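You operate a simulated robot arm through the tools that you are given. There is no shell and no other tool. Be economical: measure what you need, move in short steps, check, and stop when the job is done.

The job below is to be done with a simulated two-armed robot. You get a single attempt, and the scene is never put back.

TASK
Put the shim on the top of the short bench away on the board on the roller table. Then put one of the blocks from the top of the short bench on the shelf of the short bench. Then take the wheel chock from the top of the low bench and leave it on the top shelf of the green rack. Keep to this order.

It is judged by the outcome, as a careful person would: the job done as asked, and still so three seconds after it is handed in. It fails if anything else is knocked over, pushed out of place, dropped, spilled or broken.

THE ROBOT
Two 6-joint arms with two-finger parallel grippers on one trunk, on a base that drives. Base frame: it is fixed to the floor where the robot stands at the start and does not move with it; the origin is under the middle of the robot, x ahead of it, y to its left, z up. Units: mm, rad, N and s.
The left shoulder is at the start at [60, 187, 1122], the right one opposite. Places, roughly: board on the roller table [-5700, 7800, 900]; shelf of the short bench [300, 100, 300]; top shelf of the green rack [500, 1500, 1400]; wheel chock [-2000, 1250, 500]. Payload 1.57 kg a hand.
The tool frame of a hand sits at the grasp point between the pads (the TCP): z along the fingers, y along the line on which they close. The tips reach 30 mm beyond it. The gripper opens to 110 mm. The fingers are 24 mm wide and 12 mm thick; the gripper's body (48 by 112 mm) begins 78 mm behind the TCP.
Orientation is told as [roll, pitch, yaw] about the base's x, y, z axes, in that order, counted from this pose: with the fingers straight down and closing along the base's y, the tool's x points along the base's -x, its y along +y and its z along -z.

THE INTERFACE
- The arms move only by the tool jog_arm. It takes "left_commands", "right_commands" or both (then of equal length, played together; a hand with none holds still); each is a list of rows, each a list of 3 entries, a list of its own where there are three numbers: the shift along the base's x, y, z in mm, then the turn, a rotation vector about the base's x, y, z in rad, then the closure, from 0 (fully open) to 1 (shut). In form: [[[x, y, z], [rx, ry, rz], grip], ...]. A call has 1 to 10 rows; each row is the pose to reach, as a shift and turn from the pose commanded when the call began. Each row takes 0.2 s and may step no farther than 50 mm and 0.15 rad from the row before; otherwise, or with a gripper value out of range, the whole call is refused. Where a pose cannot be reached the arm comes as near as it can. A force on the tool above 40 N (or 10 N above the force at the start of the call, whichever is more), or a blocked arm, ends the call early, and 0.2 s more pass. Each finger travels about 153 mm/s and halts on what it meets, pressing with about 43 N; the grip force reading is that of the motor and also rises with nothing between the fingers. The clock runs only during rows and for 0.2 s after the last one: add rows that repeat a pose to give the fingers time. It gives the time, the measured TCP pose, the force on the tool (base axes), the opening and the grip force at its end, in the units of the frame above (readings bear some noise), with the torque about the TCP (base axes, N m) and any sound that the robot's microphone picked up.
- Cameras (640 x 400 px; columns grow to the right, rows downward): "scene" is now at [7.7, 7.5, 1651]; the picture's right is [0.12, -0.99, 0.00], its down [-0.84, -0.10, -0.53] and it looks along [0.53, 0.06, -0.85] (base axes); focal length 278 px, centre (320, 200). "left" rides on the left gripper at [70, -16, -141] in its tool frame; the picture's right is [0.23, 0.97, 0.00], its down [-0.86, 0.20, -0.48] and it looks along [-0.47, 0.11, 0.88] (tool axes); focal length 222 px, centre (320, 200). "right" rides on the right gripper at [70, 16, -141] in its tool frame; the picture's right is [-0.23, 0.97, 0.00], its down [-0.86, -0.20, -0.48] and it looks along [-0.47, -0.11, 0.88] (tool axes); focal length 222 px, centre (320, 200). There is no depth. A picture from a camera that has moved, and an enlarged one, comes with that camera's place and axes in the base frame and with its lens.
- snapshot(camera): a new picture of that camera. The clock stands still meanwhile.
- slide_trunk(by): slides the trunk up (or, below 0, down) by that many mm; the arms and the scene camera ride with it, the base frame stays. It gives what a move gives, with no picture.
- base_move(legs): drives the robot by 1 to 6 legs, each [ahead, left, turn to the left] in mm, mm and rad, along the robot's own axes; the way and the turn of a leg run together, so that a leg with both is an arc; at most 1500 mm and 3.142 rad a leg. The arms and the cameras ride along, it lands a little off, and it stops where it bumps. It gives what a move gives.
- pan_tilt(pan, tilt): turns the head with the scene camera to pan (to the left, within 1.501 rad either way) and tilt (down, from -0.506 to 1.204), counted from straight ahead of the robot. It gives what a move gives.
- zoom(camera, box): a new picture of the part [left, top, right, bottom] of that camera's present view, enlarged. The clock stands still meanwhile.
- close_job(): hands the job in; it is judged then, once.

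Go step by step. Nothing tells you exact positions but the pictures and the camera data: compare them with the known pose of the tool, close in by small moves and look again before you grip or let go. The budget is 165 turns and 122 pictures, counting those below and the enlarged ones. Unless the task says otherwise, let go and move clear before handing in.

The tools are called as a command line: name --argument value ..., lists and objects as JSON in quotes. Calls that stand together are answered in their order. jog_arm: Moves the arms, as the interface text tells. Its arguments: {"type":"object","properties":{"left_commands":{"type":"array"},"right_commands":{"type":"array"}},"required":[]} The other tools are called the same way: slide_trunk (by) slides the trunk up or down; base_move (legs) drives the base; pan_tilt (pan, tilt) turns the head that bears the scene camera; snapshot (camera) takes a picture; zoom (camera, box) takes an enlarged picture of a part of a camera's view; close_job () hands the job in.

At the start:

```text
clock: 0.0
left_eef_pos: [446.4, 222.7, 1184.9]
left_orientation: [-0.001, 0.002, 0.0]
left_force: [0.0, -0.6, 0.0]
left_torque: [-0.01, -0.03, 0.02]
left_finger_gap: 109.8
left_gripper_force: 0.1
right_eef_pos: [423.7, -96.2, 1176.0]
right_orientation: [-0.001, 0.001, -0.001]
right_force: [0.1, 0.5, 0.8]
right_torque: [0.04, -0.01, 0.05]
right_finger_gap: 110.2
right_gripper_force: 0.0
trunk travel left (down, up): [-750.0, 240.0]
robot x, y, heading: [2.9, -1.5, 0.001]
head pan, tilt: [0.12, 1.012]
```

scene: 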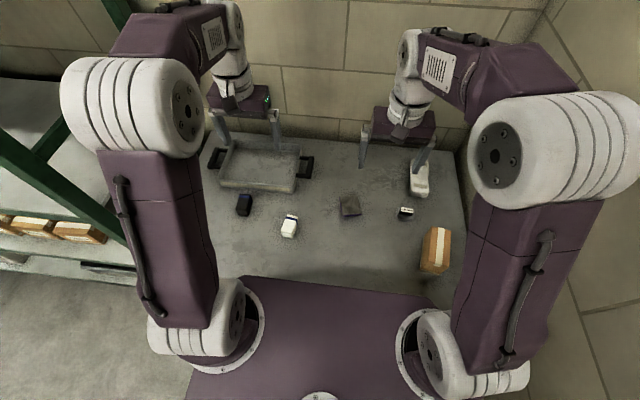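
right: 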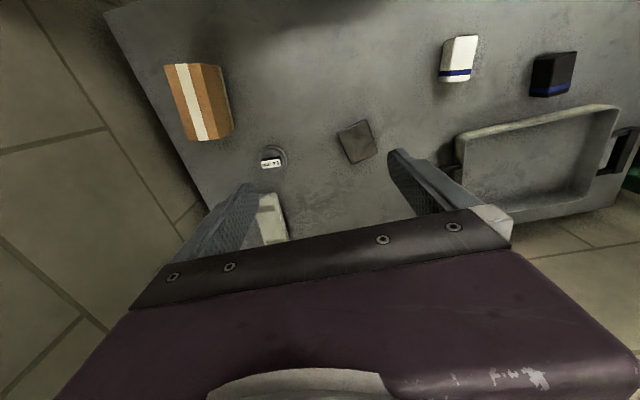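
left: 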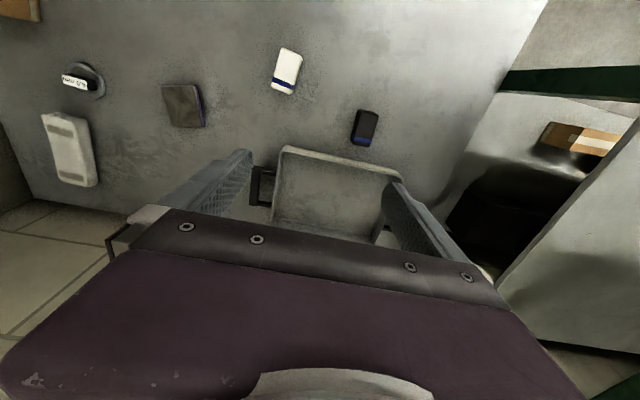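

I see a bench top with a tray, a dark and a white block, a flat dark square (maybe the shim), a labelled round item, a pale bar and an orange box. I'll enlarge to identify them.

zoom --camera "scene" --box '[200, 130, 470, 290]'

zoom --camera "left" --box '[0, 0, 420, 220]'

zoom --camera "right" --box '[150, 20, 600, 260]'

```text
2.37 times, centred on (335, 210) of scene
camera zoom: at [7.7, 7.5, 1651.0], right [0.12, -0.99, 0.0], down [-0.84, -0.1, -0.53], along [0.53, 0.06, -0.85], focal length 660 px, centre (284, 176)
```

zoom: 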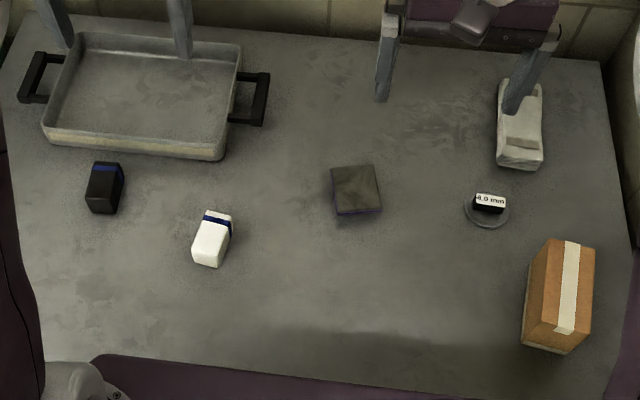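

```text
1.52 times, centred on (210, 110) of left
camera zoom: at [377.9, 205.3, 1326.8], right [-0.23, 0.97, 0.0], down [0.86, 0.2, 0.48], along [0.47, 0.11, -0.88], focal length 338 px, centre (488, 337)
```

zoom: 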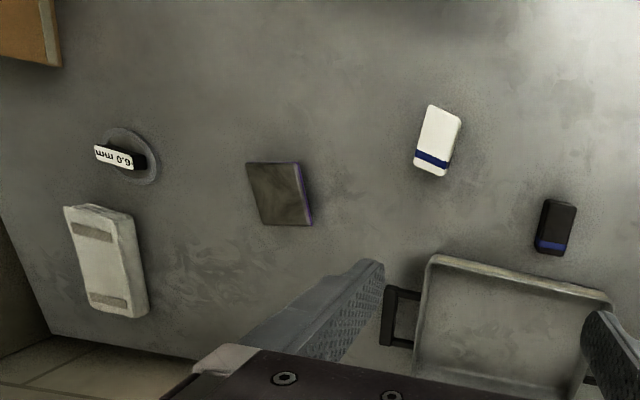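

```text
1.42 times, centred on (375, 140) of right
camera zoom: at [353.2, -81.8, 1316.5], right [0.23, 0.97, 0.0], down [0.86, -0.2, 0.48], along [0.47, -0.11, -0.88], focal length 316 px, centre (242, 285)
```

zoom: 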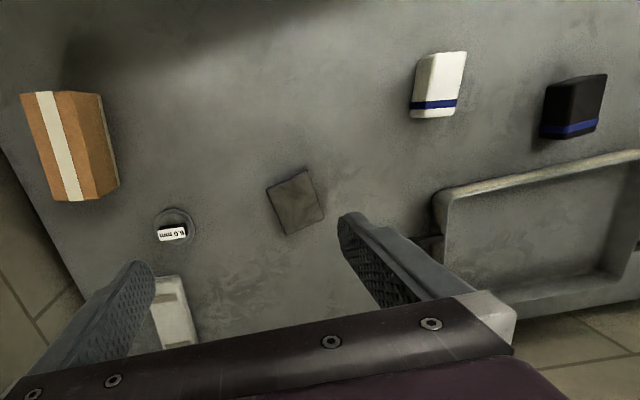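

The 6.0 mm labelled disc near (688,-317) looks like the shim; the white and dark items with blue bands look like the blocks. I'll look around to understand the near edge and the other places.

pan_tilt --pan 0 --tilt 1.204

snapshot --camera "scene"

pan_tilt --pan 1.5 --tilt 0.3

snapshot --camera "scene"

```text
clock: 0.7
left_eef_pos: [445.6, 221.4, 1184.7]
left_orientation: [0.0, -0.001, 0.0]
left_force: [0.3, -0.7, 0.1]
left_torque: [-0.02, 0.03, -0.02]
left_finger_gap: 110.2
left_gripper_force: 0.0
right_eef_pos: [423.6, -97.7, 1175.2]
right_orientation: [-0.001, 0.001, -0.001]
right_force: [0.2, -0.6, -0.3]
right_torque: [0.03, 0.01, -0.02]
right_finger_gap: 109.9
right_gripper_force: 0.1
trunk travel left (down, up): [-750.0, 240.0]
robot x, y, heading: [-1.7, 4.5, -0.005]
head pan, tilt: [0.0, 1.201]
```

```text
115 pictures are left
camera scene: at [-4.7, -0.8, 1639.4], right [0.0, -1.0, 0.0], down [-0.93, 0.0, -0.36], along [0.36, 0.0, -0.93], focal length 278 px, centre (320, 200)
```

scene: 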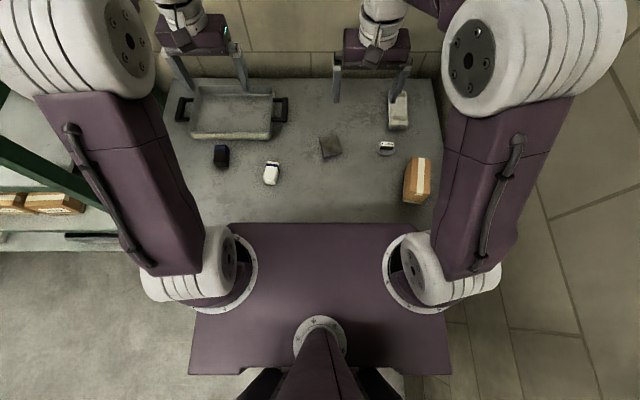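

```text
clock: 2.3
left_eef_pos: [445.7, 222.3, 1184.6]
left_orientation: [0.001, 0.0, 0.001]
left_force: [-0.3, 0.4, 0.4]
left_torque: [0.04, -0.02, 0.02]
left_finger_gap: 109.9
left_gripper_force: 0.0
right_eef_pos: [424.7, -96.5, 1175.7]
right_orientation: [0.0, 0.001, 0.0]
right_force: [-0.6, -0.5, 0.0]
right_torque: [-0.02, -0.01, -0.02]
right_finger_gap: 110.0
right_gripper_force: 0.1
trunk travel left (down, up): [-750.0, 240.0]
robot x, y, heading: [-2.8, 0.9, -0.001]
head pan, tilt: [1.499, 0.3]
```

```text
114 pictures are left
camera scene: at [-53.9, 92.3, 1711.4], right [1.0, -0.07, 0.0], down [-0.02, -0.3, -0.96], along [0.07, 0.95, -0.3], focal length 278 px, centre (320, 200)
```

scene: 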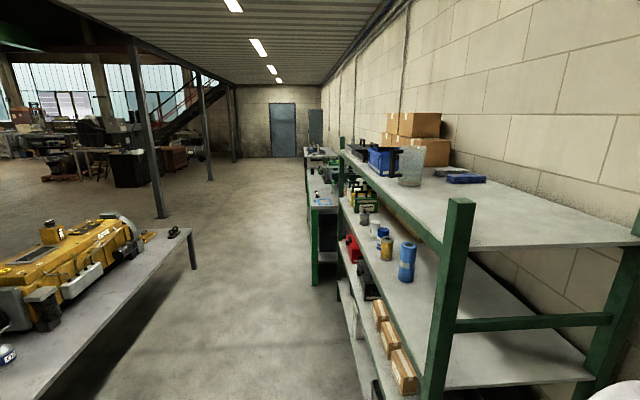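

I have the layout: green rack to the left of the short bench, low bench beyond to the left. I'll back off to see the front of the short bench and its shelf.

base_move --legs '[[-900, 0, 0]]'

pan_tilt --pan 0 --tilt 0.7

snapshot --camera "scene"

```text
clock: 7.0
left_eef_pos: [-448.1, 220.5, 1184.3]
left_orientation: [0.0, -0.001, 0.009]
left_force: [0.3, -0.1, -0.9]
left_torque: [-0.01, -0.01, 0.01]
left_finger_gap: 110.2
left_gripper_force: 0.0
right_eef_pos: [-467.7, -97.0, 1175.4]
right_orientation: [0.0, -0.001, 0.009]
right_force: [0.2, -0.4, 0.1]
right_torque: [0.0, -0.01, 0.02]
right_finger_gap: 109.6
right_gripper_force: 0.1
trunk travel left (down, up): [-750.0, 240.0]
robot x, y, heading: [-892.2, -2.8, 0.011]
head pan, tilt: [1.499, 0.3]
```

```text
clock: 8.6
left_eef_pos: [-447.7, 221.8, 1184.1]
left_orientation: [0.0, 0.001, 0.009]
left_force: [-0.3, 0.1, -0.1]
left_torque: [0.0, 0.0, -0.01]
left_finger_gap: 109.7
left_gripper_force: 0.1
right_eef_pos: [-468.7, -97.6, 1176.1]
right_orientation: [0.0, 0.0, 0.01]
right_force: [0.5, 0.3, -0.1]
right_torque: [0.03, 0.0, 0.05]
right_finger_gap: 110.3
right_gripper_force: 0.1
trunk travel left (down, up): [-750.0, 240.0]
robot x, y, heading: [-894.6, -3.9, 0.006]
head pan, tilt: [0.0, 0.7]
```

```text
113 pictures are left
camera scene: at [-868.5, -4.1, 1675.3], right [0.01, -1.0, 0.0], down [-0.64, -0.01, -0.76], along [0.76, 0.01, -0.64], focal length 278 px, centre (320, 200)
```

scene: 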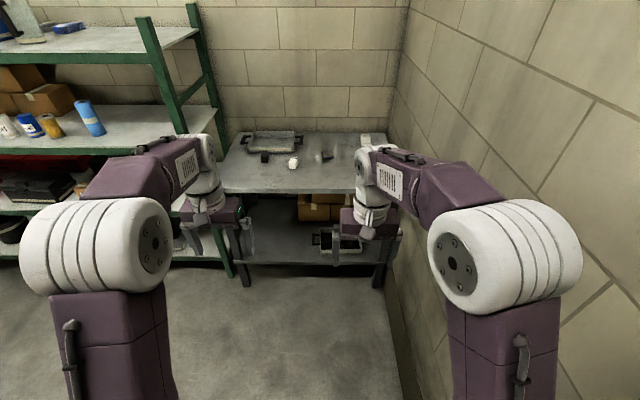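

The bench top is really at about z 850 with its front edge near x 170–200, and the shelf around z 300. Zooming in on the shelf.

zoom --camera "scene" --box '[200, 110, 420, 300]'

zoom --camera "scene" --box '[0, 0, 240, 160]'

```text
2.11 times, centred on (310, 205) of scene
camera zoom: at [-868.5, -4.1, 1675.3], right [0.01, -1.0, 0.0], down [-0.64, -0.01, -0.76], along [0.76, 0.01, -0.64], focal length 586 px, centre (341, 190)
```

zoom: 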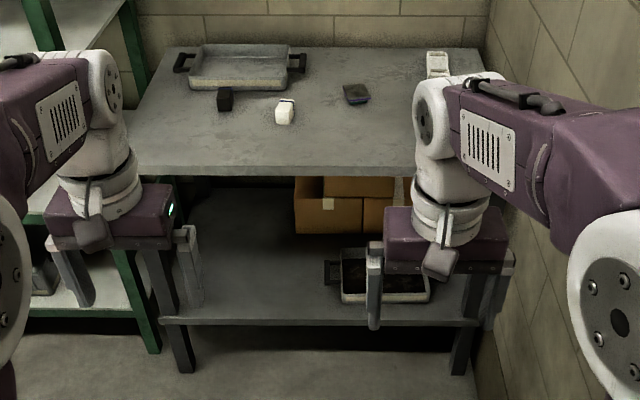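

```text
2.50 times, centred on (120, 80) of scene
camera zoom: at [-868.5, -4.1, 1675.3], right [0.01, -1.0, 0.0], down [-0.64, -0.01, -0.76], along [0.76, 0.01, -0.64], focal length 696 px, centre (820, 500)
```

zoom: 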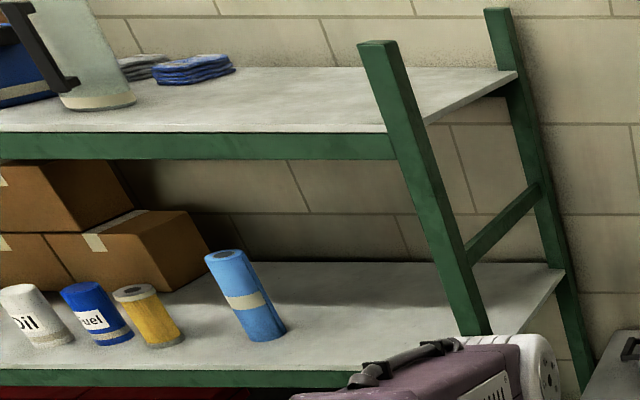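

The shelf's left part is empty and tall enough. I'll drive back to the bench and lower the trunk some, then close in on the shim with the right hand.

base_move --legs '[[893, 0, 0]]'

jog_arm --right_commands '[[[15, -30, 0], [0, 0, 0], 0], [[30, -60, 0], [0, 0, 0], 0], [[45, -90, 0], [0, 0, 0], 0], [[50, -115, 0], [0, 0, 0], 0]]'

slide_trunk --by -150

snapshot --camera "right"

```text
clock: 13.2
left_eef_pos: [410.1, 216.6, 1185.4]
left_orientation: [0.002, 0.0, -0.005]
left_force: [-0.6, -0.2, 0.7]
left_torque: [-0.01, 0.01, 0.01]
left_finger_gap: 110.1
left_gripper_force: 0.0
right_eef_pos: [387.0, -101.3, 1175.8]
right_orientation: [0.0, -0.001, -0.003]
right_force: [0.0, 0.8, 0.2]
right_torque: [0.01, 0.0, -0.02]
right_finger_gap: 110.2
right_gripper_force: 0.1
trunk travel left (down, up): [-750.0, 240.0]
robot x, y, heading: [-36.0, -2.6, -0.007]
head pan, tilt: [0.0, 0.7]
```

```text
clock: 14.2
left_eef_pos: [411.0, 217.0, 1186.2]
left_orientation: [0.001, 0.0, -0.006]
left_force: [0.0, 0.1, -0.3]
left_torque: [0.04, 0.01, 0.0]
left_finger_gap: 109.9
left_gripper_force: 0.1
right_eef_pos: [437.1, -215.0, 1176.1]
right_orientation: [0.0, 0.0, -0.004]
right_force: [0.2, -0.2, -0.2]
right_torque: [0.0, 0.01, 0.0]
right_finger_gap: 110.1
right_gripper_force: 0.0
trunk travel left (down, up): [-750.0, 240.0]
robot x, y, heading: [-35.0, -0.7, -0.007]
head pan, tilt: [0.0, 0.7]
```

```text
clock: 15.9
left_eef_pos: [409.6, 217.7, 1035.9]
left_orientation: [0.001, 0.001, -0.005]
left_force: [0.3, -0.2, 1.2]
left_torque: [0.0, 0.0, 0.02]
left_finger_gap: 110.1
left_gripper_force: 0.1
right_eef_pos: [437.1, -214.4, 1026.6]
right_orientation: [0.001, 0.001, -0.004]
right_force: [-0.4, 0.4, 0.1]
right_torque: [0.0, -0.04, 0.0]
right_finger_gap: 110.4
right_gripper_force: 0.2
trunk travel left (down, up): [-600.0, 390.0]
robot x, y, heading: [-39.2, -2.8, -0.006]
head pan, tilt: [0.0, 0.7]
```

```text
110 pictures are left
camera right: at [366.0, -199.6, 1167.5], right [0.23, 0.97, 0.0], down [0.85, -0.2, 0.48], along [0.47, -0.11, -0.88], focal length 222 px, centre (320, 200)
```

right: 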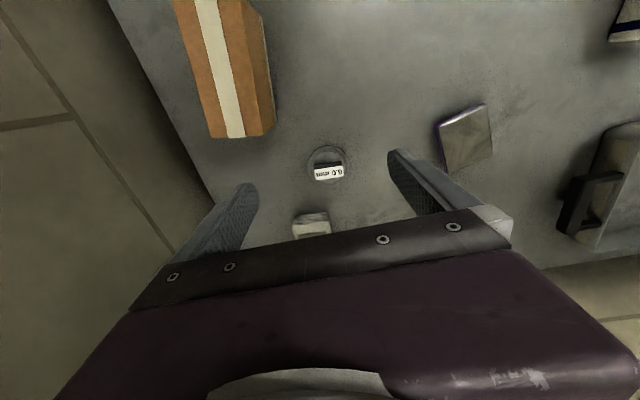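

The shim is at about (478,-215), between the fingers' line. I'll zoom to see the handle shape.

zoom --camera "right" --box '[270, 120, 390, 210]'

zoom --camera "left" --box '[0, 0, 320, 200]'

```text
4.44 times, centred on (330, 165) of right
camera zoom: at [366.0, -199.6, 1167.5], right [0.23, 0.97, 0.0], down [0.85, -0.2, 0.48], along [0.47, -0.11, -0.88], focal length 987 px, centre (276, 356)
```

zoom: 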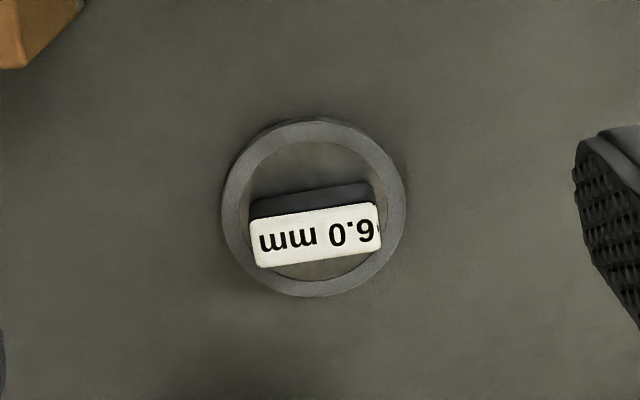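

```text
2.00 times, centred on (160, 100) of left
camera zoom: at [342.6, 201.4, 1176.8], right [-0.22, 0.97, 0.0], down [0.86, 0.2, 0.48], along [0.47, 0.11, -0.88], focal length 444 px, centre (640, 400)
```

zoom: 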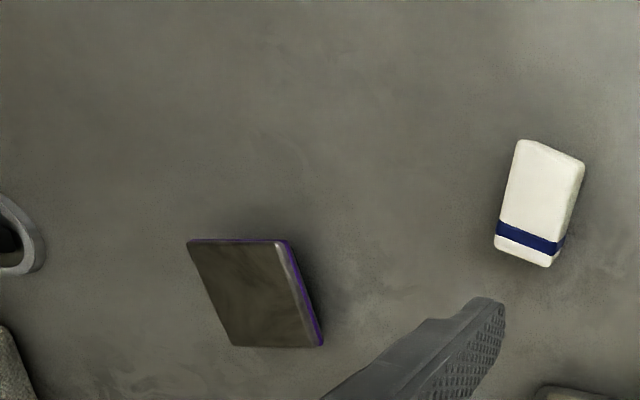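

The shim is a ring with a raised bar handle (about 40 x 15 mm, 25–30 tall), its long side nearly along y. I'll go over it with a slight yaw, lower partway, and look again.

jog_arm --right_commands '[[[20, 0, -20], [0, 0, -0.05], 0.2], [[41, -1, -50], [0, 0, -0.097], 0.2], [[41, -1, -90], [0, 0, -0.097], 0.2], [[41, -1, -90], [0, 0, -0.097], 0.2]]'

snapshot --camera "right"

```text
clock: 16.9
left_eef_pos: [410.8, 217.3, 1036.1]
left_orientation: [0.0, 0.001, -0.006]
left_force: [0.7, -0.3, 1.0]
left_torque: [-0.01, -0.02, -0.01]
left_finger_gap: 110.3
left_gripper_force: 0.1
right_eef_pos: [477.7, -218.2, 936.5]
right_orientation: [0.0, 0.0, -0.102]
right_force: [0.6, 0.7, -0.6]
right_torque: [-0.02, -0.04, 0.0]
right_finger_gap: 88.2
right_gripper_force: 0.1
trunk travel left (down, up): [-600.0, 390.0]
robot x, y, heading: [-34.4, -0.3, -0.012]
head pan, tilt: [0.0, 0.7]
```

```text
107 pictures are left
camera right: at [408.9, -195.7, 1076.9], right [0.32, 0.95, 0.0], down [0.83, -0.29, 0.48], along [0.45, -0.16, -0.88], focal length 222 px, centre (320, 200)
```

right: 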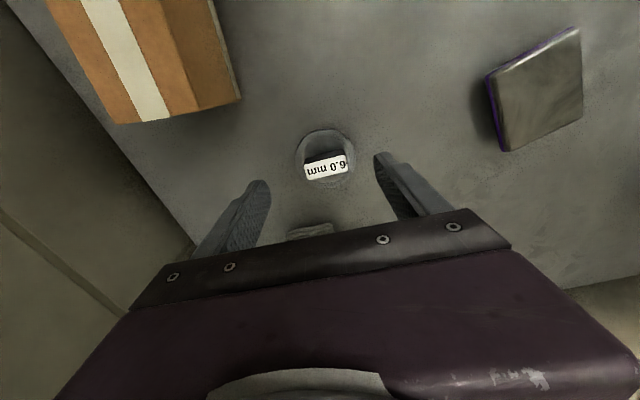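

Alignment is nearly right, needing about +5 mm along y. Lowering further and looking again.

jog_arm --right_commands '[[[1, 3, -15], [0, 0, 0], 0.3], [[2, 5, -30], [0, 0, 0], 0.3], [[2, 5, -30], [0, 0, 0], 0.3]]'

zoom --camera "right" --box '[220, 100, 440, 240]'

```text
clock: 17.7
left_eef_pos: [409.2, 217.3, 1035.8]
left_orientation: [0.001, 0.0, -0.006]
left_force: [-0.3, 0.0, -0.3]
left_torque: [-0.03, -0.04, -0.01]
left_finger_gap: 110.2
left_gripper_force: 0.1
right_eef_pos: [481.1, -212.0, 906.5]
right_orientation: [0.0, 0.0, -0.101]
right_force: [0.2, -0.2, -0.8]
right_torque: [-0.03, 0.02, 0.0]
right_finger_gap: 76.9
right_gripper_force: 0.1
trunk travel left (down, up): [-600.0, 390.0]
robot x, y, heading: [-33.4, -2.6, -0.006]
head pan, tilt: [0.0, 0.7]
```

```text
2.86 times, centred on (330, 170) of right
camera zoom: at [412.0, -189.9, 1046.9], right [0.32, 0.95, 0.0], down [0.83, -0.28, 0.48], along [0.45, -0.16, -0.88], focal length 635 px, centre (291, 286)
```

zoom: 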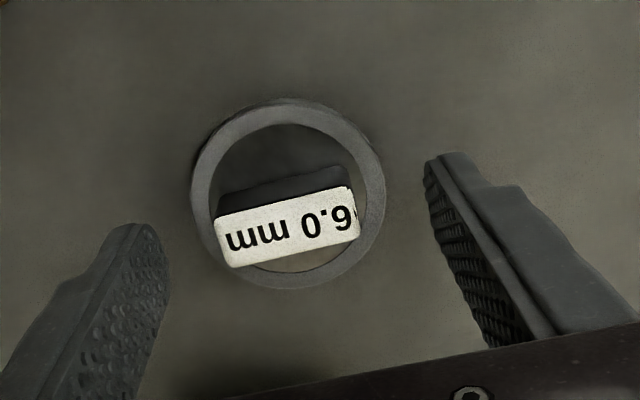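

Handle is centred between the fingers. Descending the last bit and closing.

jog_arm --right_commands '[[[1, 0, -8], [0, 0, 0], 0.3], [[1, 0, -15], [0, 0, 0], 0.3], [[1, 0, -15], [0, 0, 0], 0.6], [[1, 0, -15], [0, 0, 0], 1], [[1, 0, -15], [0, 0, 0], 1]]'

zoom --camera "right" --box '[220, 100, 440, 240]'

```text
clock: 18.9
left_eef_pos: [410.8, 217.2, 1035.3]
left_orientation: [-0.001, 0.001, -0.005]
left_force: [-0.7, -0.2, 0.3]
left_torque: [-0.03, 0.02, 0.0]
left_finger_gap: 110.1
left_gripper_force: 0.1
right_eef_pos: [481.1, -211.1, 890.8]
right_orientation: [0.002, 0.001, -0.102]
right_force: [-0.2, -1.2, 1.7]
right_torque: [0.06, 0.02, 0.02]
right_finger_gap: 58.7
right_gripper_force: 43.1
trunk travel left (down, up): [-600.0, 390.0]
robot x, y, heading: [-40.2, -1.4, -0.003]
head pan, tilt: [0.0, 0.7]
```

```text
2.86 times, centred on (330, 170) of right
camera zoom: at [412.8, -189.6, 1032.1], right [0.32, 0.95, 0.0], down [0.83, -0.28, 0.48], along [0.45, -0.16, -0.88], focal length 635 px, centre (291, 286)
```

zoom: 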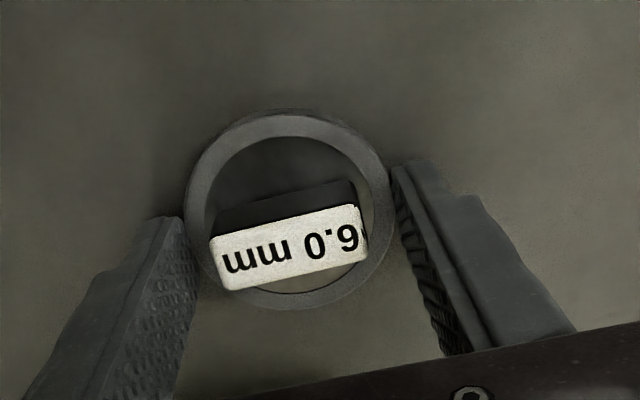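

The fingers closed on the ring's rim (58.7 mm) rather than the handle. I'll open, rise a little above the rim and grip the handle instead.

jog_arm --right_commands '[[[0, 0, 0], [0, 0, 0], 0.3], [[0, 0, 0], [0, 0, 0], 0.3], [[-2, -1, 8], [0, 0, 0], 0.3], [[-2, -1, 8], [0, 0, 0], 0.6], [[-2, -1, 8], [0, 0, 0], 1], [[-2, -1, 8], [0, 0, 0], 1]]'

zoom --camera "right" --box '[220, 100, 440, 240]'

```text
clock: 20.3
left_eef_pos: [410.1, 217.1, 1034.1]
left_orientation: [0.0, -0.001, -0.005]
left_force: [-0.2, 0.1, -0.5]
left_torque: [-0.03, -0.01, 0.01]
left_finger_gap: 110.2
left_gripper_force: 0.1
right_eef_pos: [480.6, -211.1, 899.6]
right_orientation: [-0.001, 0.0, -0.102]
right_force: [-0.5, 0.7, 2.3]
right_torque: [0.06, 0.04, 0.01]
right_finger_gap: 39.4
right_gripper_force: 42.9
trunk travel left (down, up): [-600.0, 390.0]
robot x, y, heading: [-33.7, 0.4, -0.006]
head pan, tilt: [0.0, 0.7]
```

```text
2.86 times, centred on (330, 170) of right
camera zoom: at [410.3, -189.1, 1040.9], right [0.32, 0.95, 0.0], down [0.83, -0.28, 0.48], along [0.45, -0.16, -0.88], focal length 635 px, centre (291, 286)
```

zoom: 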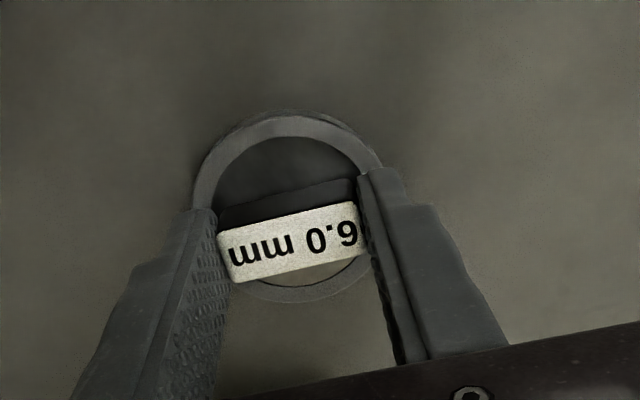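

Gripping the handle firmly at 39.4 mm. Lifting straight up and checking.

jog_arm --right_commands '[[[0, 0, 20], [0, 0, 0], 1], [[0, 0, 60], [0, 0, 0], 1], [[0, 0, 100], [0, 0, 0], 1], [[0, 0, 150], [0, 0, 0], 1]]'

zoom --camera "right" --box '[220, 100, 440, 240]'

zoom --camera "left" --box '[0, 0, 320, 200]'

```text
clock: 21.3
left_eef_pos: [410.3, 218.2, 1036.3]
left_orientation: [-0.001, 0.0, -0.006]
left_force: [0.7, 0.4, -0.1]
left_torque: [0.01, 0.04, 0.01]
left_finger_gap: 109.6
left_gripper_force: 0.1
right_eef_pos: [476.6, -212.1, 1052.3]
right_orientation: [0.001, -0.001, -0.102]
right_force: [-0.1, -0.4, 1.1]
right_torque: [0.01, -0.02, -0.01]
right_finger_gap: 0.1
right_gripper_force: 20.9
trunk travel left (down, up): [-600.0, 390.0]
robot x, y, heading: [-37.8, 0.7, -0.013]
head pan, tilt: [0.0, 0.7]
```

```text
2.86 times, centred on (330, 170) of right
camera zoom: at [409.2, -190.0, 1191.9], right [0.32, 0.95, 0.0], down [0.83, -0.28, 0.48], along [0.45, -0.16, -0.88], focal length 635 px, centre (291, 286)
```

zoom: 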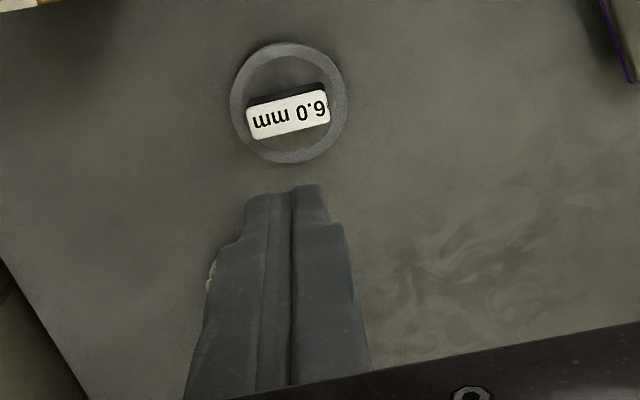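

```text
2.00 times, centred on (160, 100) of left
camera zoom: at [342.1, 201.8, 1176.8], right [-0.22, 0.97, 0.0], down [0.86, 0.2, 0.48], along [0.47, 0.11, -0.88], focal length 444 px, centre (640, 400)
```

zoom: 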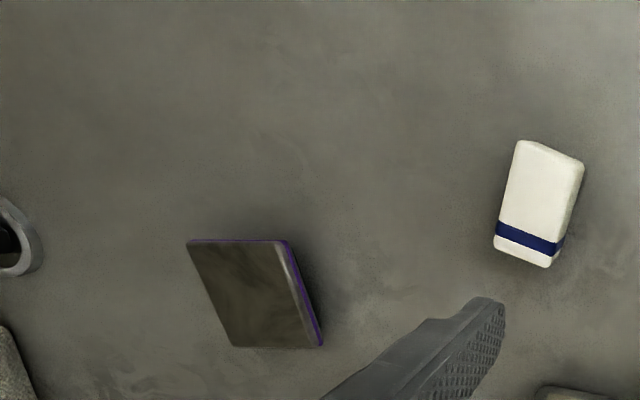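

The grip slipped off while lifting; the shim is still in place at about (479,-213). I'll turn the hand a quarter and grip across the handle's thin side, where pads cover more.

jog_arm --right_commands '[[[0, 0, 0], [0, 0, -0.145], 0.6], [[0, 0, 0], [0, 0, -0.29], 0.6], [[0, 0, 0], [0, 0, -0.435], 0.6], [[0, 0, 0], [0, 0, -0.58], 0.6], [[0, 0, 0], [0, 0, -0.725], 0.6], [[0, 0, 0], [0, 0, -0.87], 0.6], [[0, 0, 0], [0, 0, -1.015], 0.6], [[0, 0, 0], [0, 0, -1.16], 0.6], [[0, 0, 0], [0, 0, -1.305], 0.6], [[0, 0, 0], [0, 0, -1.45], 0.6]]'

jog_arm --right_commands '[[[2, 0, -30], [0, 0, -0.13], 0.6], [[2, 0, -60], [0, 0, -0.13], 0.6], [[2, 0, -90], [0, 0, -0.13], 0.6], [[2, 0, -110], [0, 0, -0.13], 0.6], [[2, 0, -110], [0, 0, -0.13], 0.6]]'

snapshot --camera "right"

```text
clock: 23.5
left_eef_pos: [411.1, 217.6, 1035.1]
left_orientation: [-0.001, 0.0, -0.005]
left_force: [0.0, 0.7, 0.1]
left_torque: [-0.01, -0.01, 0.0]
left_finger_gap: 110.1
left_gripper_force: 0.0
right_eef_pos: [479.0, -212.4, 1049.9]
right_orientation: [0.0, -0.001, -1.554]
right_force: [0.5, 1.0, -0.2]
right_torque: [0.0, 0.0, 0.0]
right_finger_gap: 43.9
right_gripper_force: 0.1
trunk travel left (down, up): [-600.0, 390.0]
robot x, y, heading: [-34.0, 1.6, -0.007]
head pan, tilt: [0.0, 0.7]
```

```text
clock: 24.7
left_eef_pos: [411.5, 217.2, 1034.6]
left_orientation: [0.001, 0.001, -0.007]
left_force: [1.0, -0.2, 0.3]
left_torque: [-0.01, 0.0, 0.02]
left_finger_gap: 110.2
left_gripper_force: 0.2
right_eef_pos: [477.6, -210.9, 938.6]
right_orientation: [0.001, 0.0, -1.682]
right_force: [0.2, 0.3, -0.1]
right_torque: [0.02, 0.01, 0.01]
right_finger_gap: 44.1
right_gripper_force: 0.1
trunk travel left (down, up): [-600.0, 390.0]
robot x, y, heading: [-42.9, -3.5, -0.005]
head pan, tilt: [0.0, 0.7]
```

```text
101 pictures are left
camera right: at [500.4, -145.9, 1079.1], right [0.94, -0.33, 0.0], down [-0.29, -0.83, 0.48], along [-0.16, -0.45, -0.88], focal length 222 px, centre (320, 200)
```

right: 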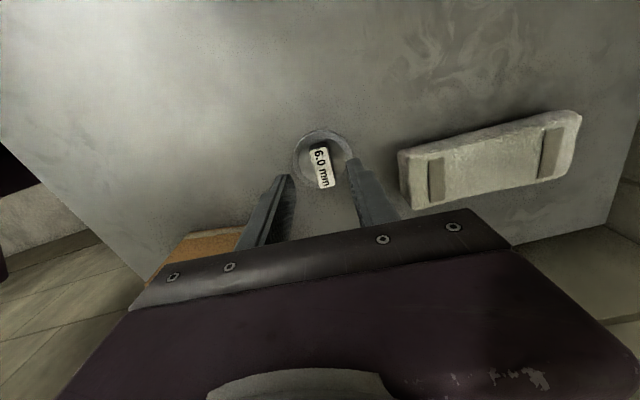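

Handle lies centred between the fingers. Going down to just above the rim, then closing.

jog_arm --right_commands '[[[0, -1, -20], [0, 0, 0], 0.6], [[0, -1, -36], [0, 0, 0], 0.6], [[0, -1, -45], [0, 0, 0], 0.6], [[0, -1, -45], [0, 0, 0], 0.6]]'

zoom --camera "right" --box '[220, 100, 440, 240]'

```text
clock: 25.7
left_eef_pos: [410.6, 216.8, 1035.8]
left_orientation: [0.001, 0.001, -0.006]
left_force: [-0.1, -0.8, 0.2]
left_torque: [-0.02, 0.01, 0.01]
left_finger_gap: 109.9
left_gripper_force: 0.0
right_eef_pos: [479.6, -215.5, 896.3]
right_orientation: [0.001, 0.0, -1.681]
right_force: [-0.2, 0.3, 4.9]
right_torque: [-0.01, 0.12, 0.0]
right_finger_gap: 43.8
right_gripper_force: 0.0
trunk travel left (down, up): [-600.0, 390.0]
robot x, y, heading: [-35.4, -4.8, -0.01]
head pan, tilt: [0.0, 0.7]
```

```text
2.86 times, centred on (330, 170) of right
camera zoom: at [502.6, -148.2, 1036.7], right [0.94, -0.33, 0.0], down [-0.29, -0.83, 0.48], along [-0.16, -0.45, -0.88], focal length 635 px, centre (291, 286)
```

zoom: 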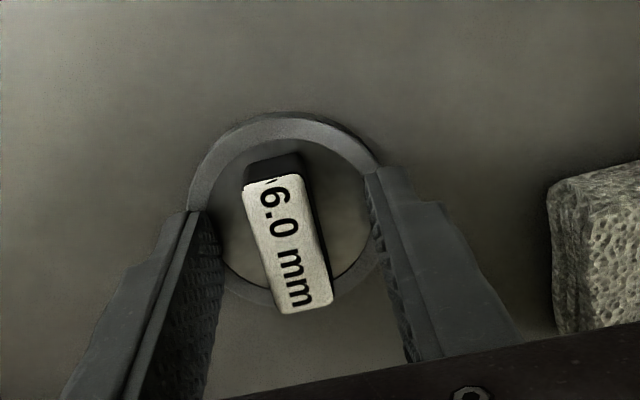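

A fingertip just touches the rim. I'll back up 1.5 mm, close, and lift slowly.

jog_arm --right_commands '[[[0, 0, 2], [0, 0, 0], 0.6], [[0, 0, 2], [0, 0, 0], 0.85], [[0, 0, 2], [0, 0, 0], 1], [[0, 0, 2], [0, 0, 0], 1], [[0, 0, 4], [0, 0, 0], 1], [[0, 0, 7], [0, 0, 0], 1], [[0, 0, 11], [0, 0, 0], 1], [[0, 0, 16], [0, 0, 0], 1]]'

zoom --camera "right" --box '[220, 100, 440, 240]'

```text
clock: 27.5
left_eef_pos: [410.9, 216.1, 1035.1]
left_orientation: [0.002, 0.0, -0.006]
left_force: [0.4, 0.0, -0.4]
left_torque: [-0.02, -0.05, 0.05]
left_finger_gap: 110.1
left_gripper_force: 0.0
right_eef_pos: [480.7, -213.4, 910.8]
right_orientation: [0.0, 0.0, -1.68]
right_force: [0.0, -0.3, -2.0]
right_torque: [0.03, 0.01, -0.02]
right_finger_gap: 16.6
right_gripper_force: 31.4
trunk travel left (down, up): [-600.0, 390.0]
robot x, y, heading: [-36.3, -5.2, -0.004]
head pan, tilt: [0.0, 0.7]
```

```text
2.86 times, centred on (330, 170) of right
camera zoom: at [503.8, -146.7, 1050.9], right [0.94, -0.33, 0.0], down [-0.29, -0.83, 0.48], along [-0.16, -0.45, -0.88], focal length 635 px, centre (291, 286)
```

zoom: 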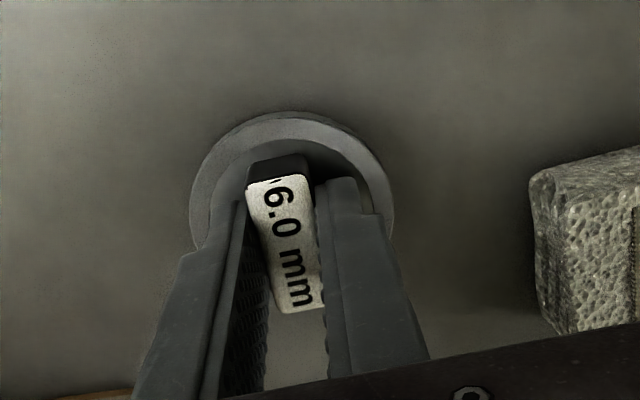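

The shim is up and follows the hand. Lifting higher slowly and checking again.

jog_arm --right_commands '[[[0, 0, 8], [0, 0, 0], 1], [[0, 0, 20], [0, 0, 0], 1], [[0, 0, 35], [0, 0, 0], 1], [[0, 0, 55], [0, 0, 0], 1], [[0, 0, 75], [0, 0, 0], 1], [[0, 0, 95], [0, 0, 0], 1], [[0, 0, 115], [0, 0, 0], 1], [[0, 0, 130], [0, 0, 0], 1], [[0, 0, 140], [0, 0, 0], 1]]'

zoom --camera "right" --box '[220, 100, 440, 240]'

```text
clock: 29.5
left_eef_pos: [411.2, 217.0, 1035.2]
left_orientation: [0.0, -0.001, -0.005]
left_force: [1.1, 0.4, 0.1]
left_torque: [0.02, -0.03, 0.0]
left_finger_gap: 110.1
left_gripper_force: 0.1
right_eef_pos: [481.8, -213.4, 1050.2]
right_orientation: [-0.001, -0.001, -1.679]
right_force: [-0.2, 0.4, -1.9]
right_torque: [0.03, 0.0, 0.01]
right_finger_gap: 16.6
right_gripper_force: 31.6
trunk travel left (down, up): [-600.0, 390.0]
robot x, y, heading: [-35.9, -1.8, -0.005]
head pan, tilt: [0.0, 0.7]
```

```text
2.86 times, centred on (330, 170) of right
camera zoom: at [504.6, -146.7, 1191.0], right [0.94, -0.33, 0.0], down [-0.29, -0.83, 0.48], along [-0.16, -0.45, -0.88], focal length 635 px, centre (291, 286)
```

zoom: 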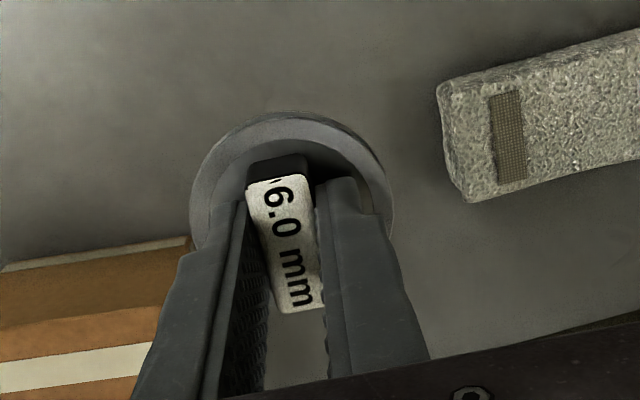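

The shim is held firmly. Now I back away from the bench, turn left toward the aisle and look ahead before driving.

base_move --legs '[[-560, 0, 0], [0, 0, 1.571]]'

pan_tilt --pan 0.3 --tilt 0.25

snapshot --camera "scene"

```text
clock: 36.4
left_eef_pos: [-788.8, 460.9, 1036.1]
left_orientation: [-0.001, 0.001, 1.499]
left_force: [0.0, 0.3, 0.2]
left_torque: [-0.01, -0.03, 0.01]
left_finger_gap: 109.8
left_gripper_force: 0.1
right_eef_pos: [-354.3, 502.9, 1050.3]
right_orientation: [0.001, 0.0, -0.175]
right_force: [0.0, -0.1, -2.0]
right_torque: [0.0, 0.01, 0.03]
right_finger_gap: 16.6
right_gripper_force: 31.9
trunk travel left (down, up): [-600.0, 390.0]
robot x, y, heading: [-597.2, 3.5, 1.497]
head pan, tilt: [0.0, 0.7]
```

```text
clock: 37.3
left_eef_pos: [-789.8, 460.8, 1034.8]
left_orientation: [-0.001, 0.0, 1.499]
left_force: [-0.5, -0.1, 0.4]
left_torque: [0.0, -0.01, 0.0]
left_finger_gap: 110.0
left_gripper_force: 0.1
right_eef_pos: [-355.0, 501.6, 1049.4]
right_orientation: [-0.001, 0.0, -0.175]
right_force: [-0.7, -0.5, -1.2]
right_torque: [-0.02, 0.01, -0.02]
right_finger_gap: 16.4
right_gripper_force: 32.0
trunk travel left (down, up): [-600.0, 390.0]
robot x, y, heading: [-598.2, 0.1, 1.497]
head pan, tilt: [0.3, 0.25]
```

```text
97 pictures are left
camera scene: at [-625.7, 30.0, 1566.1], right [0.97, 0.23, 0.0], down [0.06, -0.24, -0.97], along [-0.22, 0.94, -0.25], focal length 278 px, centre (320, 200)
```

scene: 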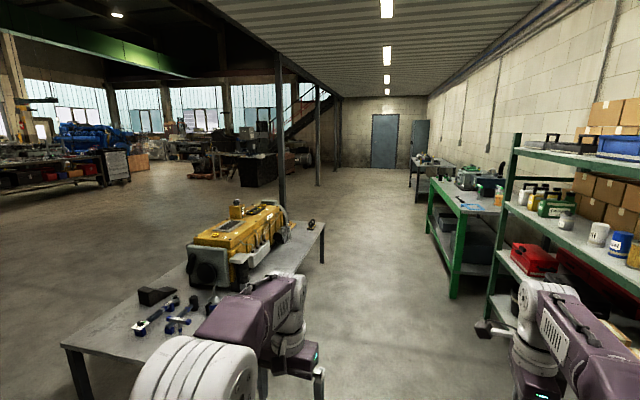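

The aisle is clear; the chock seems to be the dark wedge on the near bench. I zoom towards where the roller table should be and onto the low bench.

zoom --camera "scene" --box '[130, 100, 350, 230]'

zoom --camera "scene" --box '[50, 190, 350, 390]'

```text
2.91 times, centred on (240, 165) of scene
camera zoom: at [-625.7, 30.0, 1566.1], right [0.97, 0.23, 0.0], down [0.06, -0.24, -0.97], along [-0.22, 0.94, -0.25], focal length 810 px, centre (553, 302)
```

zoom: 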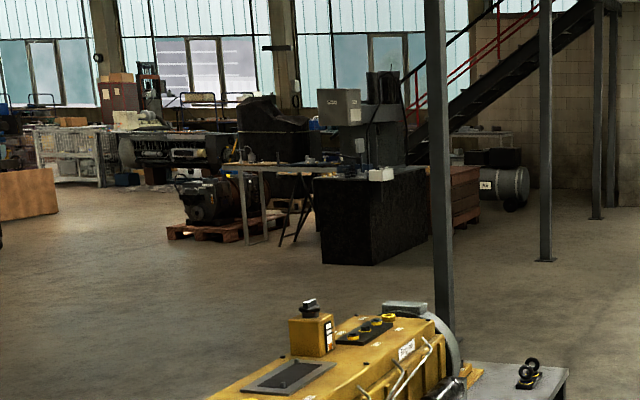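

```text
2.00 times, centred on (200, 290) of scene
camera zoom: at [-625.7, 30.0, 1566.1], right [0.97, 0.23, 0.0], down [0.06, -0.24, -0.97], along [-0.22, 0.94, -0.25], focal length 557 px, centre (560, 20)
```

zoom: 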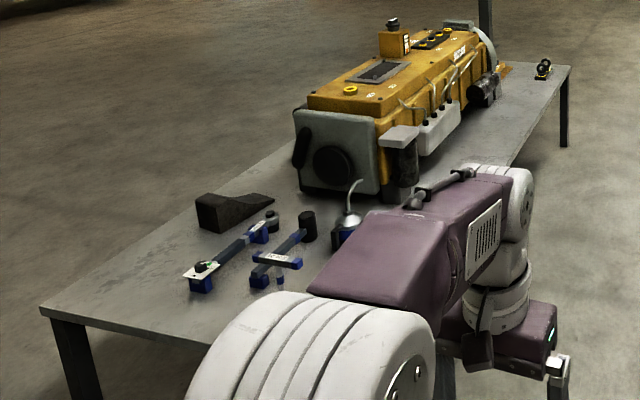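

Chock confirmed on the low bench. The roller table should be beyond the pillar, so I'll drive up the aisle, then west between the low bench's end and the pillar.

base_move --legs '[[0, 0, 0.074], [1500, 0, 0], [1500, 0, 0], [600, 0, 0], [0, 0, 1.1]]'

snapshot --camera "scene"

```text
clock: 57.9
left_eef_pos: [-1264.9, 3520.5, 1034.4]
left_orientation: [0.001, 0.0, 2.761]
left_force: [0.2, 0.5, 0.0]
left_torque: [-0.01, -0.02, -0.02]
left_finger_gap: 109.6
left_gripper_force: 0.1
right_eef_pos: [-1172.9, 3946.3, 1049.8]
right_orientation: [0.0, 0.0, 1.085]
right_force: [0.6, 0.2, -1.4]
right_torque: [-0.01, 0.04, 0.01]
right_finger_gap: 16.5
right_gripper_force: 31.7
trunk travel left (down, up): [-600.0, 390.0]
robot x, y, heading: [-767.8, 3560.8, 2.755]
head pan, tilt: [0.3, 0.25]
```

```text
94 pictures are left
camera scene: at [-807.5, 3544.8, 1566.1], right [0.08, 1.0, 0.0], down [0.25, -0.02, -0.97], along [-0.97, 0.08, -0.25], focal length 278 px, centre (320, 200)
```

scene: 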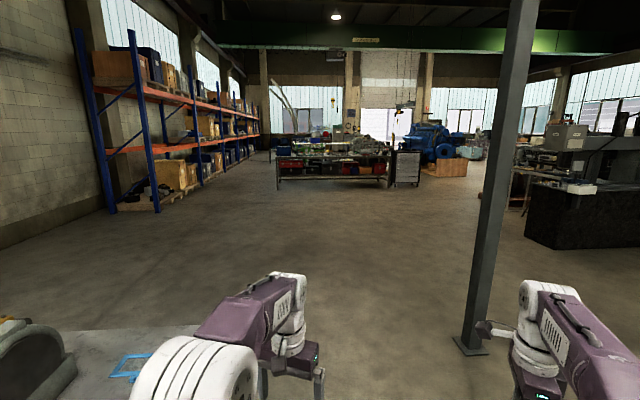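

The way west is open, pillar at about (-2460,4800). Driving west past it, then turning to the north-west.

base_move --legs '[[0, 0, 0.33], [1500, 0, 0], [900, 0, 0], [0, 0, -0.85]]'

pan_tilt --pan 0 --tilt 0.25

snapshot --camera "scene"

```text
clock: 72.9
left_eef_pos: [-3638.5, 3861.9, 1035.7]
left_orientation: [0.002, -0.001, 2.26]
left_force: [-0.3, 0.6, 0.2]
left_torque: [0.01, 0.0, -0.01]
left_finger_gap: 110.0
left_gripper_force: 0.0
right_eef_pos: [-3352.2, 4190.8, 1049.9]
right_orientation: [0.0, 0.001, 0.583]
right_force: [-0.2, 0.1, -1.5]
right_torque: [0.02, 0.03, -0.01]
right_finger_gap: 16.3
right_gripper_force: 31.4
trunk travel left (down, up): [-600.0, 390.0]
robot x, y, heading: [-3181.2, 3658.4, 2.262]
head pan, tilt: [0.3, 0.25]
```

```text
clock: 73.7
left_eef_pos: [-3638.3, 3862.4, 1034.8]
left_orientation: [0.0, 0.0, 2.259]
left_force: [-0.2, 0.3, 0.5]
left_torque: [0.01, 0.04, -0.02]
left_finger_gap: 110.2
left_gripper_force: 0.1
right_eef_pos: [-3351.4, 4191.9, 1050.3]
right_orientation: [0.0, -0.001, 0.582]
right_force: [0.6, 0.5, -1.5]
right_torque: [-0.01, 0.01, -0.02]
right_finger_gap: 16.7
right_gripper_force: 31.5
trunk travel left (down, up): [-600.0, 390.0]
robot x, y, heading: [-3184.4, 3655.2, 2.258]
head pan, tilt: [0.0, 0.25]
```

```text
93 pictures are left
camera scene: at [-3205.3, 3683.5, 1566.1], right [0.77, 0.64, 0.0], down [0.16, -0.19, -0.97], along [-0.62, 0.75, -0.25], focal length 278 px, centre (320, 200)
```

scene: 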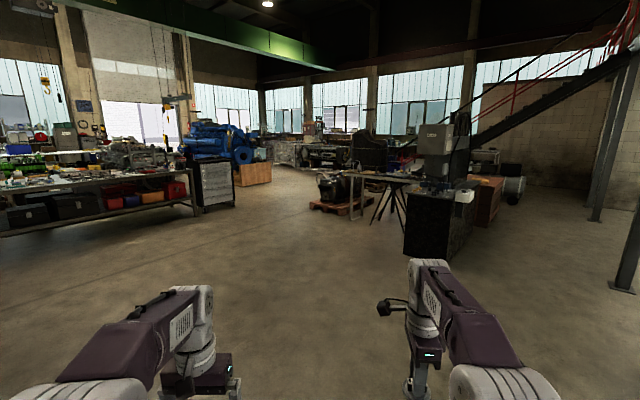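

The roller table appears right ahead near (365,175). Zooming in.

zoom --camera "scene" --box '[290, 130, 480, 250]'

```text
3.33 times, centred on (385, 190) of scene
camera zoom: at [-3205.3, 3683.5, 1566.1], right [0.77, 0.64, 0.0], down [0.16, -0.19, -0.97], along [-0.62, 0.75, -0.25], focal length 928 px, centre (103, 233)
```

zoom: 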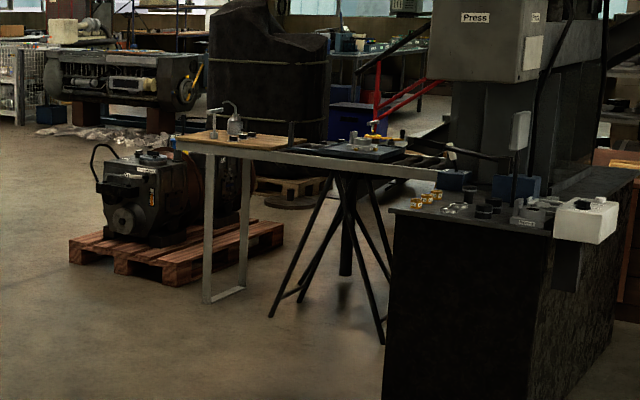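

The board is the wooden plate on the left end of the table, near (-5700,7800), with open floor on its south side. Driving to about (-5620,6500) and facing it.

base_move --legs '[[0, 0, 0.021], [1500, 0, 0], [1500, 0, 0], [650, 0, 0], [0, 0, -0.708]]'

pan_tilt --pan 0 --tilt 0.45

snapshot --camera "scene"

```text
clock: 93.6
left_eef_pos: [-5767.3, 6862.6, 1035.1]
left_orientation: [0.0, 0.0, 1.547]
left_force: [0.2, -0.4, -0.6]
left_torque: [-0.04, -0.01, 0.01]
left_finger_gap: 110.0
left_gripper_force: 0.0
right_eef_pos: [-5336.7, 6926.7, 1050.9]
right_orientation: [-0.002, 0.0, -0.129]
right_force: [0.5, 0.4, -1.8]
right_torque: [-0.02, -0.02, 0.01]
right_finger_gap: 16.5
right_gripper_force: 31.5
trunk travel left (down, up): [-600.0, 390.0]
robot x, y, heading: [-5554.8, 6411.9, 1.55]
head pan, tilt: [0.0, 0.25]
```

```text
clock: 94.3
left_eef_pos: [-5768.3, 6862.4, 1035.8]
left_orientation: [0.0, 0.001, 1.548]
left_force: [0.7, 0.7, 0.3]
left_torque: [0.0, 0.02, -0.02]
left_finger_gap: 110.1
left_gripper_force: 0.1
right_eef_pos: [-5335.6, 6925.1, 1049.7]
right_orientation: [-0.001, 0.0, -0.128]
right_force: [0.6, 1.0, -1.4]
right_torque: [-0.01, 0.0, 0.02]
right_finger_gap: 16.3
right_gripper_force: 30.9
trunk travel left (down, up): [-600.0, 390.0]
robot x, y, heading: [-5558.6, 6414.3, 1.548]
head pan, tilt: [0.0, 0.45]
```

```text
91 pictures are left
camera scene: at [-5555.3, 6443.3, 1547.5], right [1.0, -0.02, 0.0], down [-0.01, -0.43, -0.9], along [0.02, 0.9, -0.43], focal length 278 px, centre (320, 200)
```

scene: 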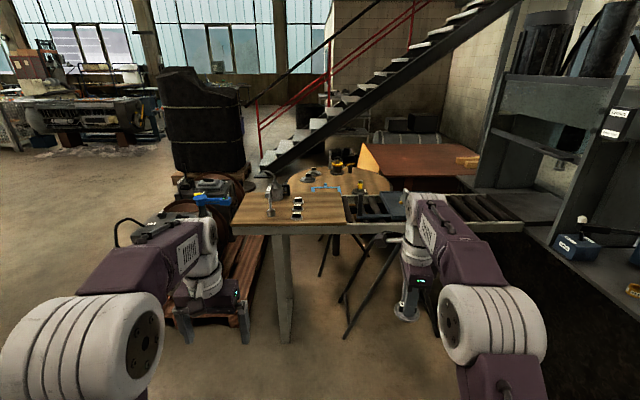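

zoom --camera "scene" --box '[220, 140, 420, 260]'

```text
3.20 times, centred on (320, 200) of scene
camera zoom: at [-5555.3, 6443.3, 1547.5], right [1.0, -0.02, 0.0], down [-0.01, -0.43, -0.9], along [0.02, 0.9, -0.43], focal length 891 px, centre (320, 200)
```

zoom: 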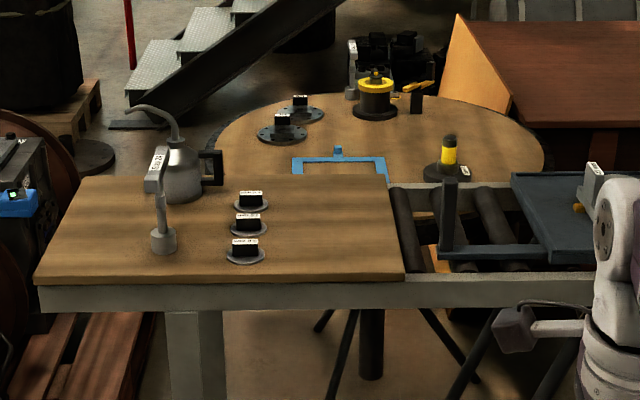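

The board carries three labelled shims in a column, an oil can and a gauge. I'll raise the trunk for clearance and drive closer to read the labels.

slide_trunk --by 200

base_move --legs '[[600, 0, 0.02]]'

pan_tilt --pan 0.1 --tilt 0.9

snapshot --camera "scene"

snapshot --camera "left"

```text
clock: 96.5
left_eef_pos: [-5768.1, 6862.7, 1234.6]
left_orientation: [0.0, 0.001, 1.547]
left_force: [0.1, -0.2, 0.1]
left_torque: [0.02, 0.01, 0.0]
left_finger_gap: 109.8
left_gripper_force: 0.0
right_eef_pos: [-5336.3, 6925.9, 1249.6]
right_orientation: [0.0, 0.001, -0.127]
right_force: [0.4, -0.4, -1.6]
right_torque: [-0.01, -0.01, 0.01]
right_finger_gap: 16.3
right_gripper_force: 32.0
trunk travel left (down, up): [-800.0, 190.0]
robot x, y, heading: [-5555.4, 6410.2, 1.549]
head pan, tilt: [0.0, 0.45]
```

```text
clock: 99.9
left_eef_pos: [-5781.7, 7463.4, 1236.6]
left_orientation: [-0.001, 0.0, 1.586]
left_force: [-0.2, -0.2, -0.2]
left_torque: [0.03, -0.04, -0.02]
left_finger_gap: 109.7
left_gripper_force: 0.0
right_eef_pos: [-5352.6, 7541.2, 1250.2]
right_orientation: [0.0, 0.0, -0.092]
right_force: [-0.2, -0.1, -1.6]
right_torque: [-0.01, 0.02, 0.03]
right_finger_gap: 16.3
right_gripper_force: 31.2
trunk travel left (down, up): [-800.0, 190.0]
robot x, y, heading: [-5554.2, 7024.0, 1.584]
head pan, tilt: [0.0, 0.45]
```

```text
clock: 100.8
left_eef_pos: [-5781.1, 7462.4, 1235.5]
left_orientation: [0.0, 0.0, 1.586]
left_force: [0.3, -0.6, -0.4]
left_torque: [0.01, -0.01, -0.03]
left_finger_gap: 110.1
left_gripper_force: 0.1
right_eef_pos: [-5353.2, 7542.7, 1250.1]
right_orientation: [-0.001, -0.002, -0.091]
right_force: [0.2, 0.0, -1.7]
right_torque: [0.01, 0.01, 0.03]
right_finger_gap: 16.5
right_gripper_force: 31.9
trunk travel left (down, up): [-800.0, 190.0]
robot x, y, heading: [-5551.5, 7018.0, 1.591]
head pan, tilt: [0.099, 0.901]
```

```text
89 pictures are left
camera scene: at [-5561.7, 7035.7, 1709.2], right [0.99, 0.11, 0.0], down [0.09, -0.78, -0.62], along [-0.07, 0.62, -0.78], focal length 278 px, centre (320, 200)
```

scene: 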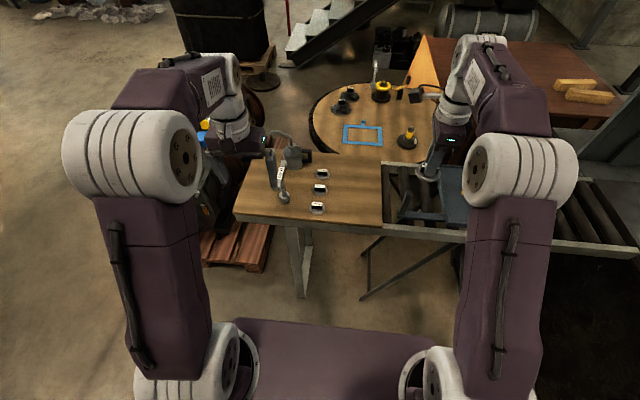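

```text
88 pictures are left
camera left: at [-5762.8, 7394.5, 1376.6], right [-0.97, -0.24, 0.0], down [-0.21, 0.85, 0.48], along [-0.12, 0.46, -0.88], focal length 222 px, centre (320, 200)
```

left: 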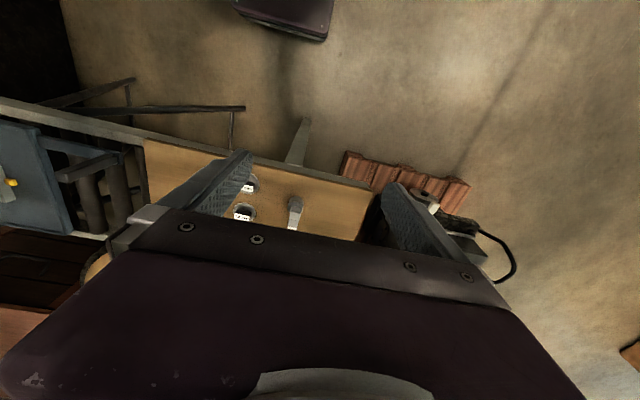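

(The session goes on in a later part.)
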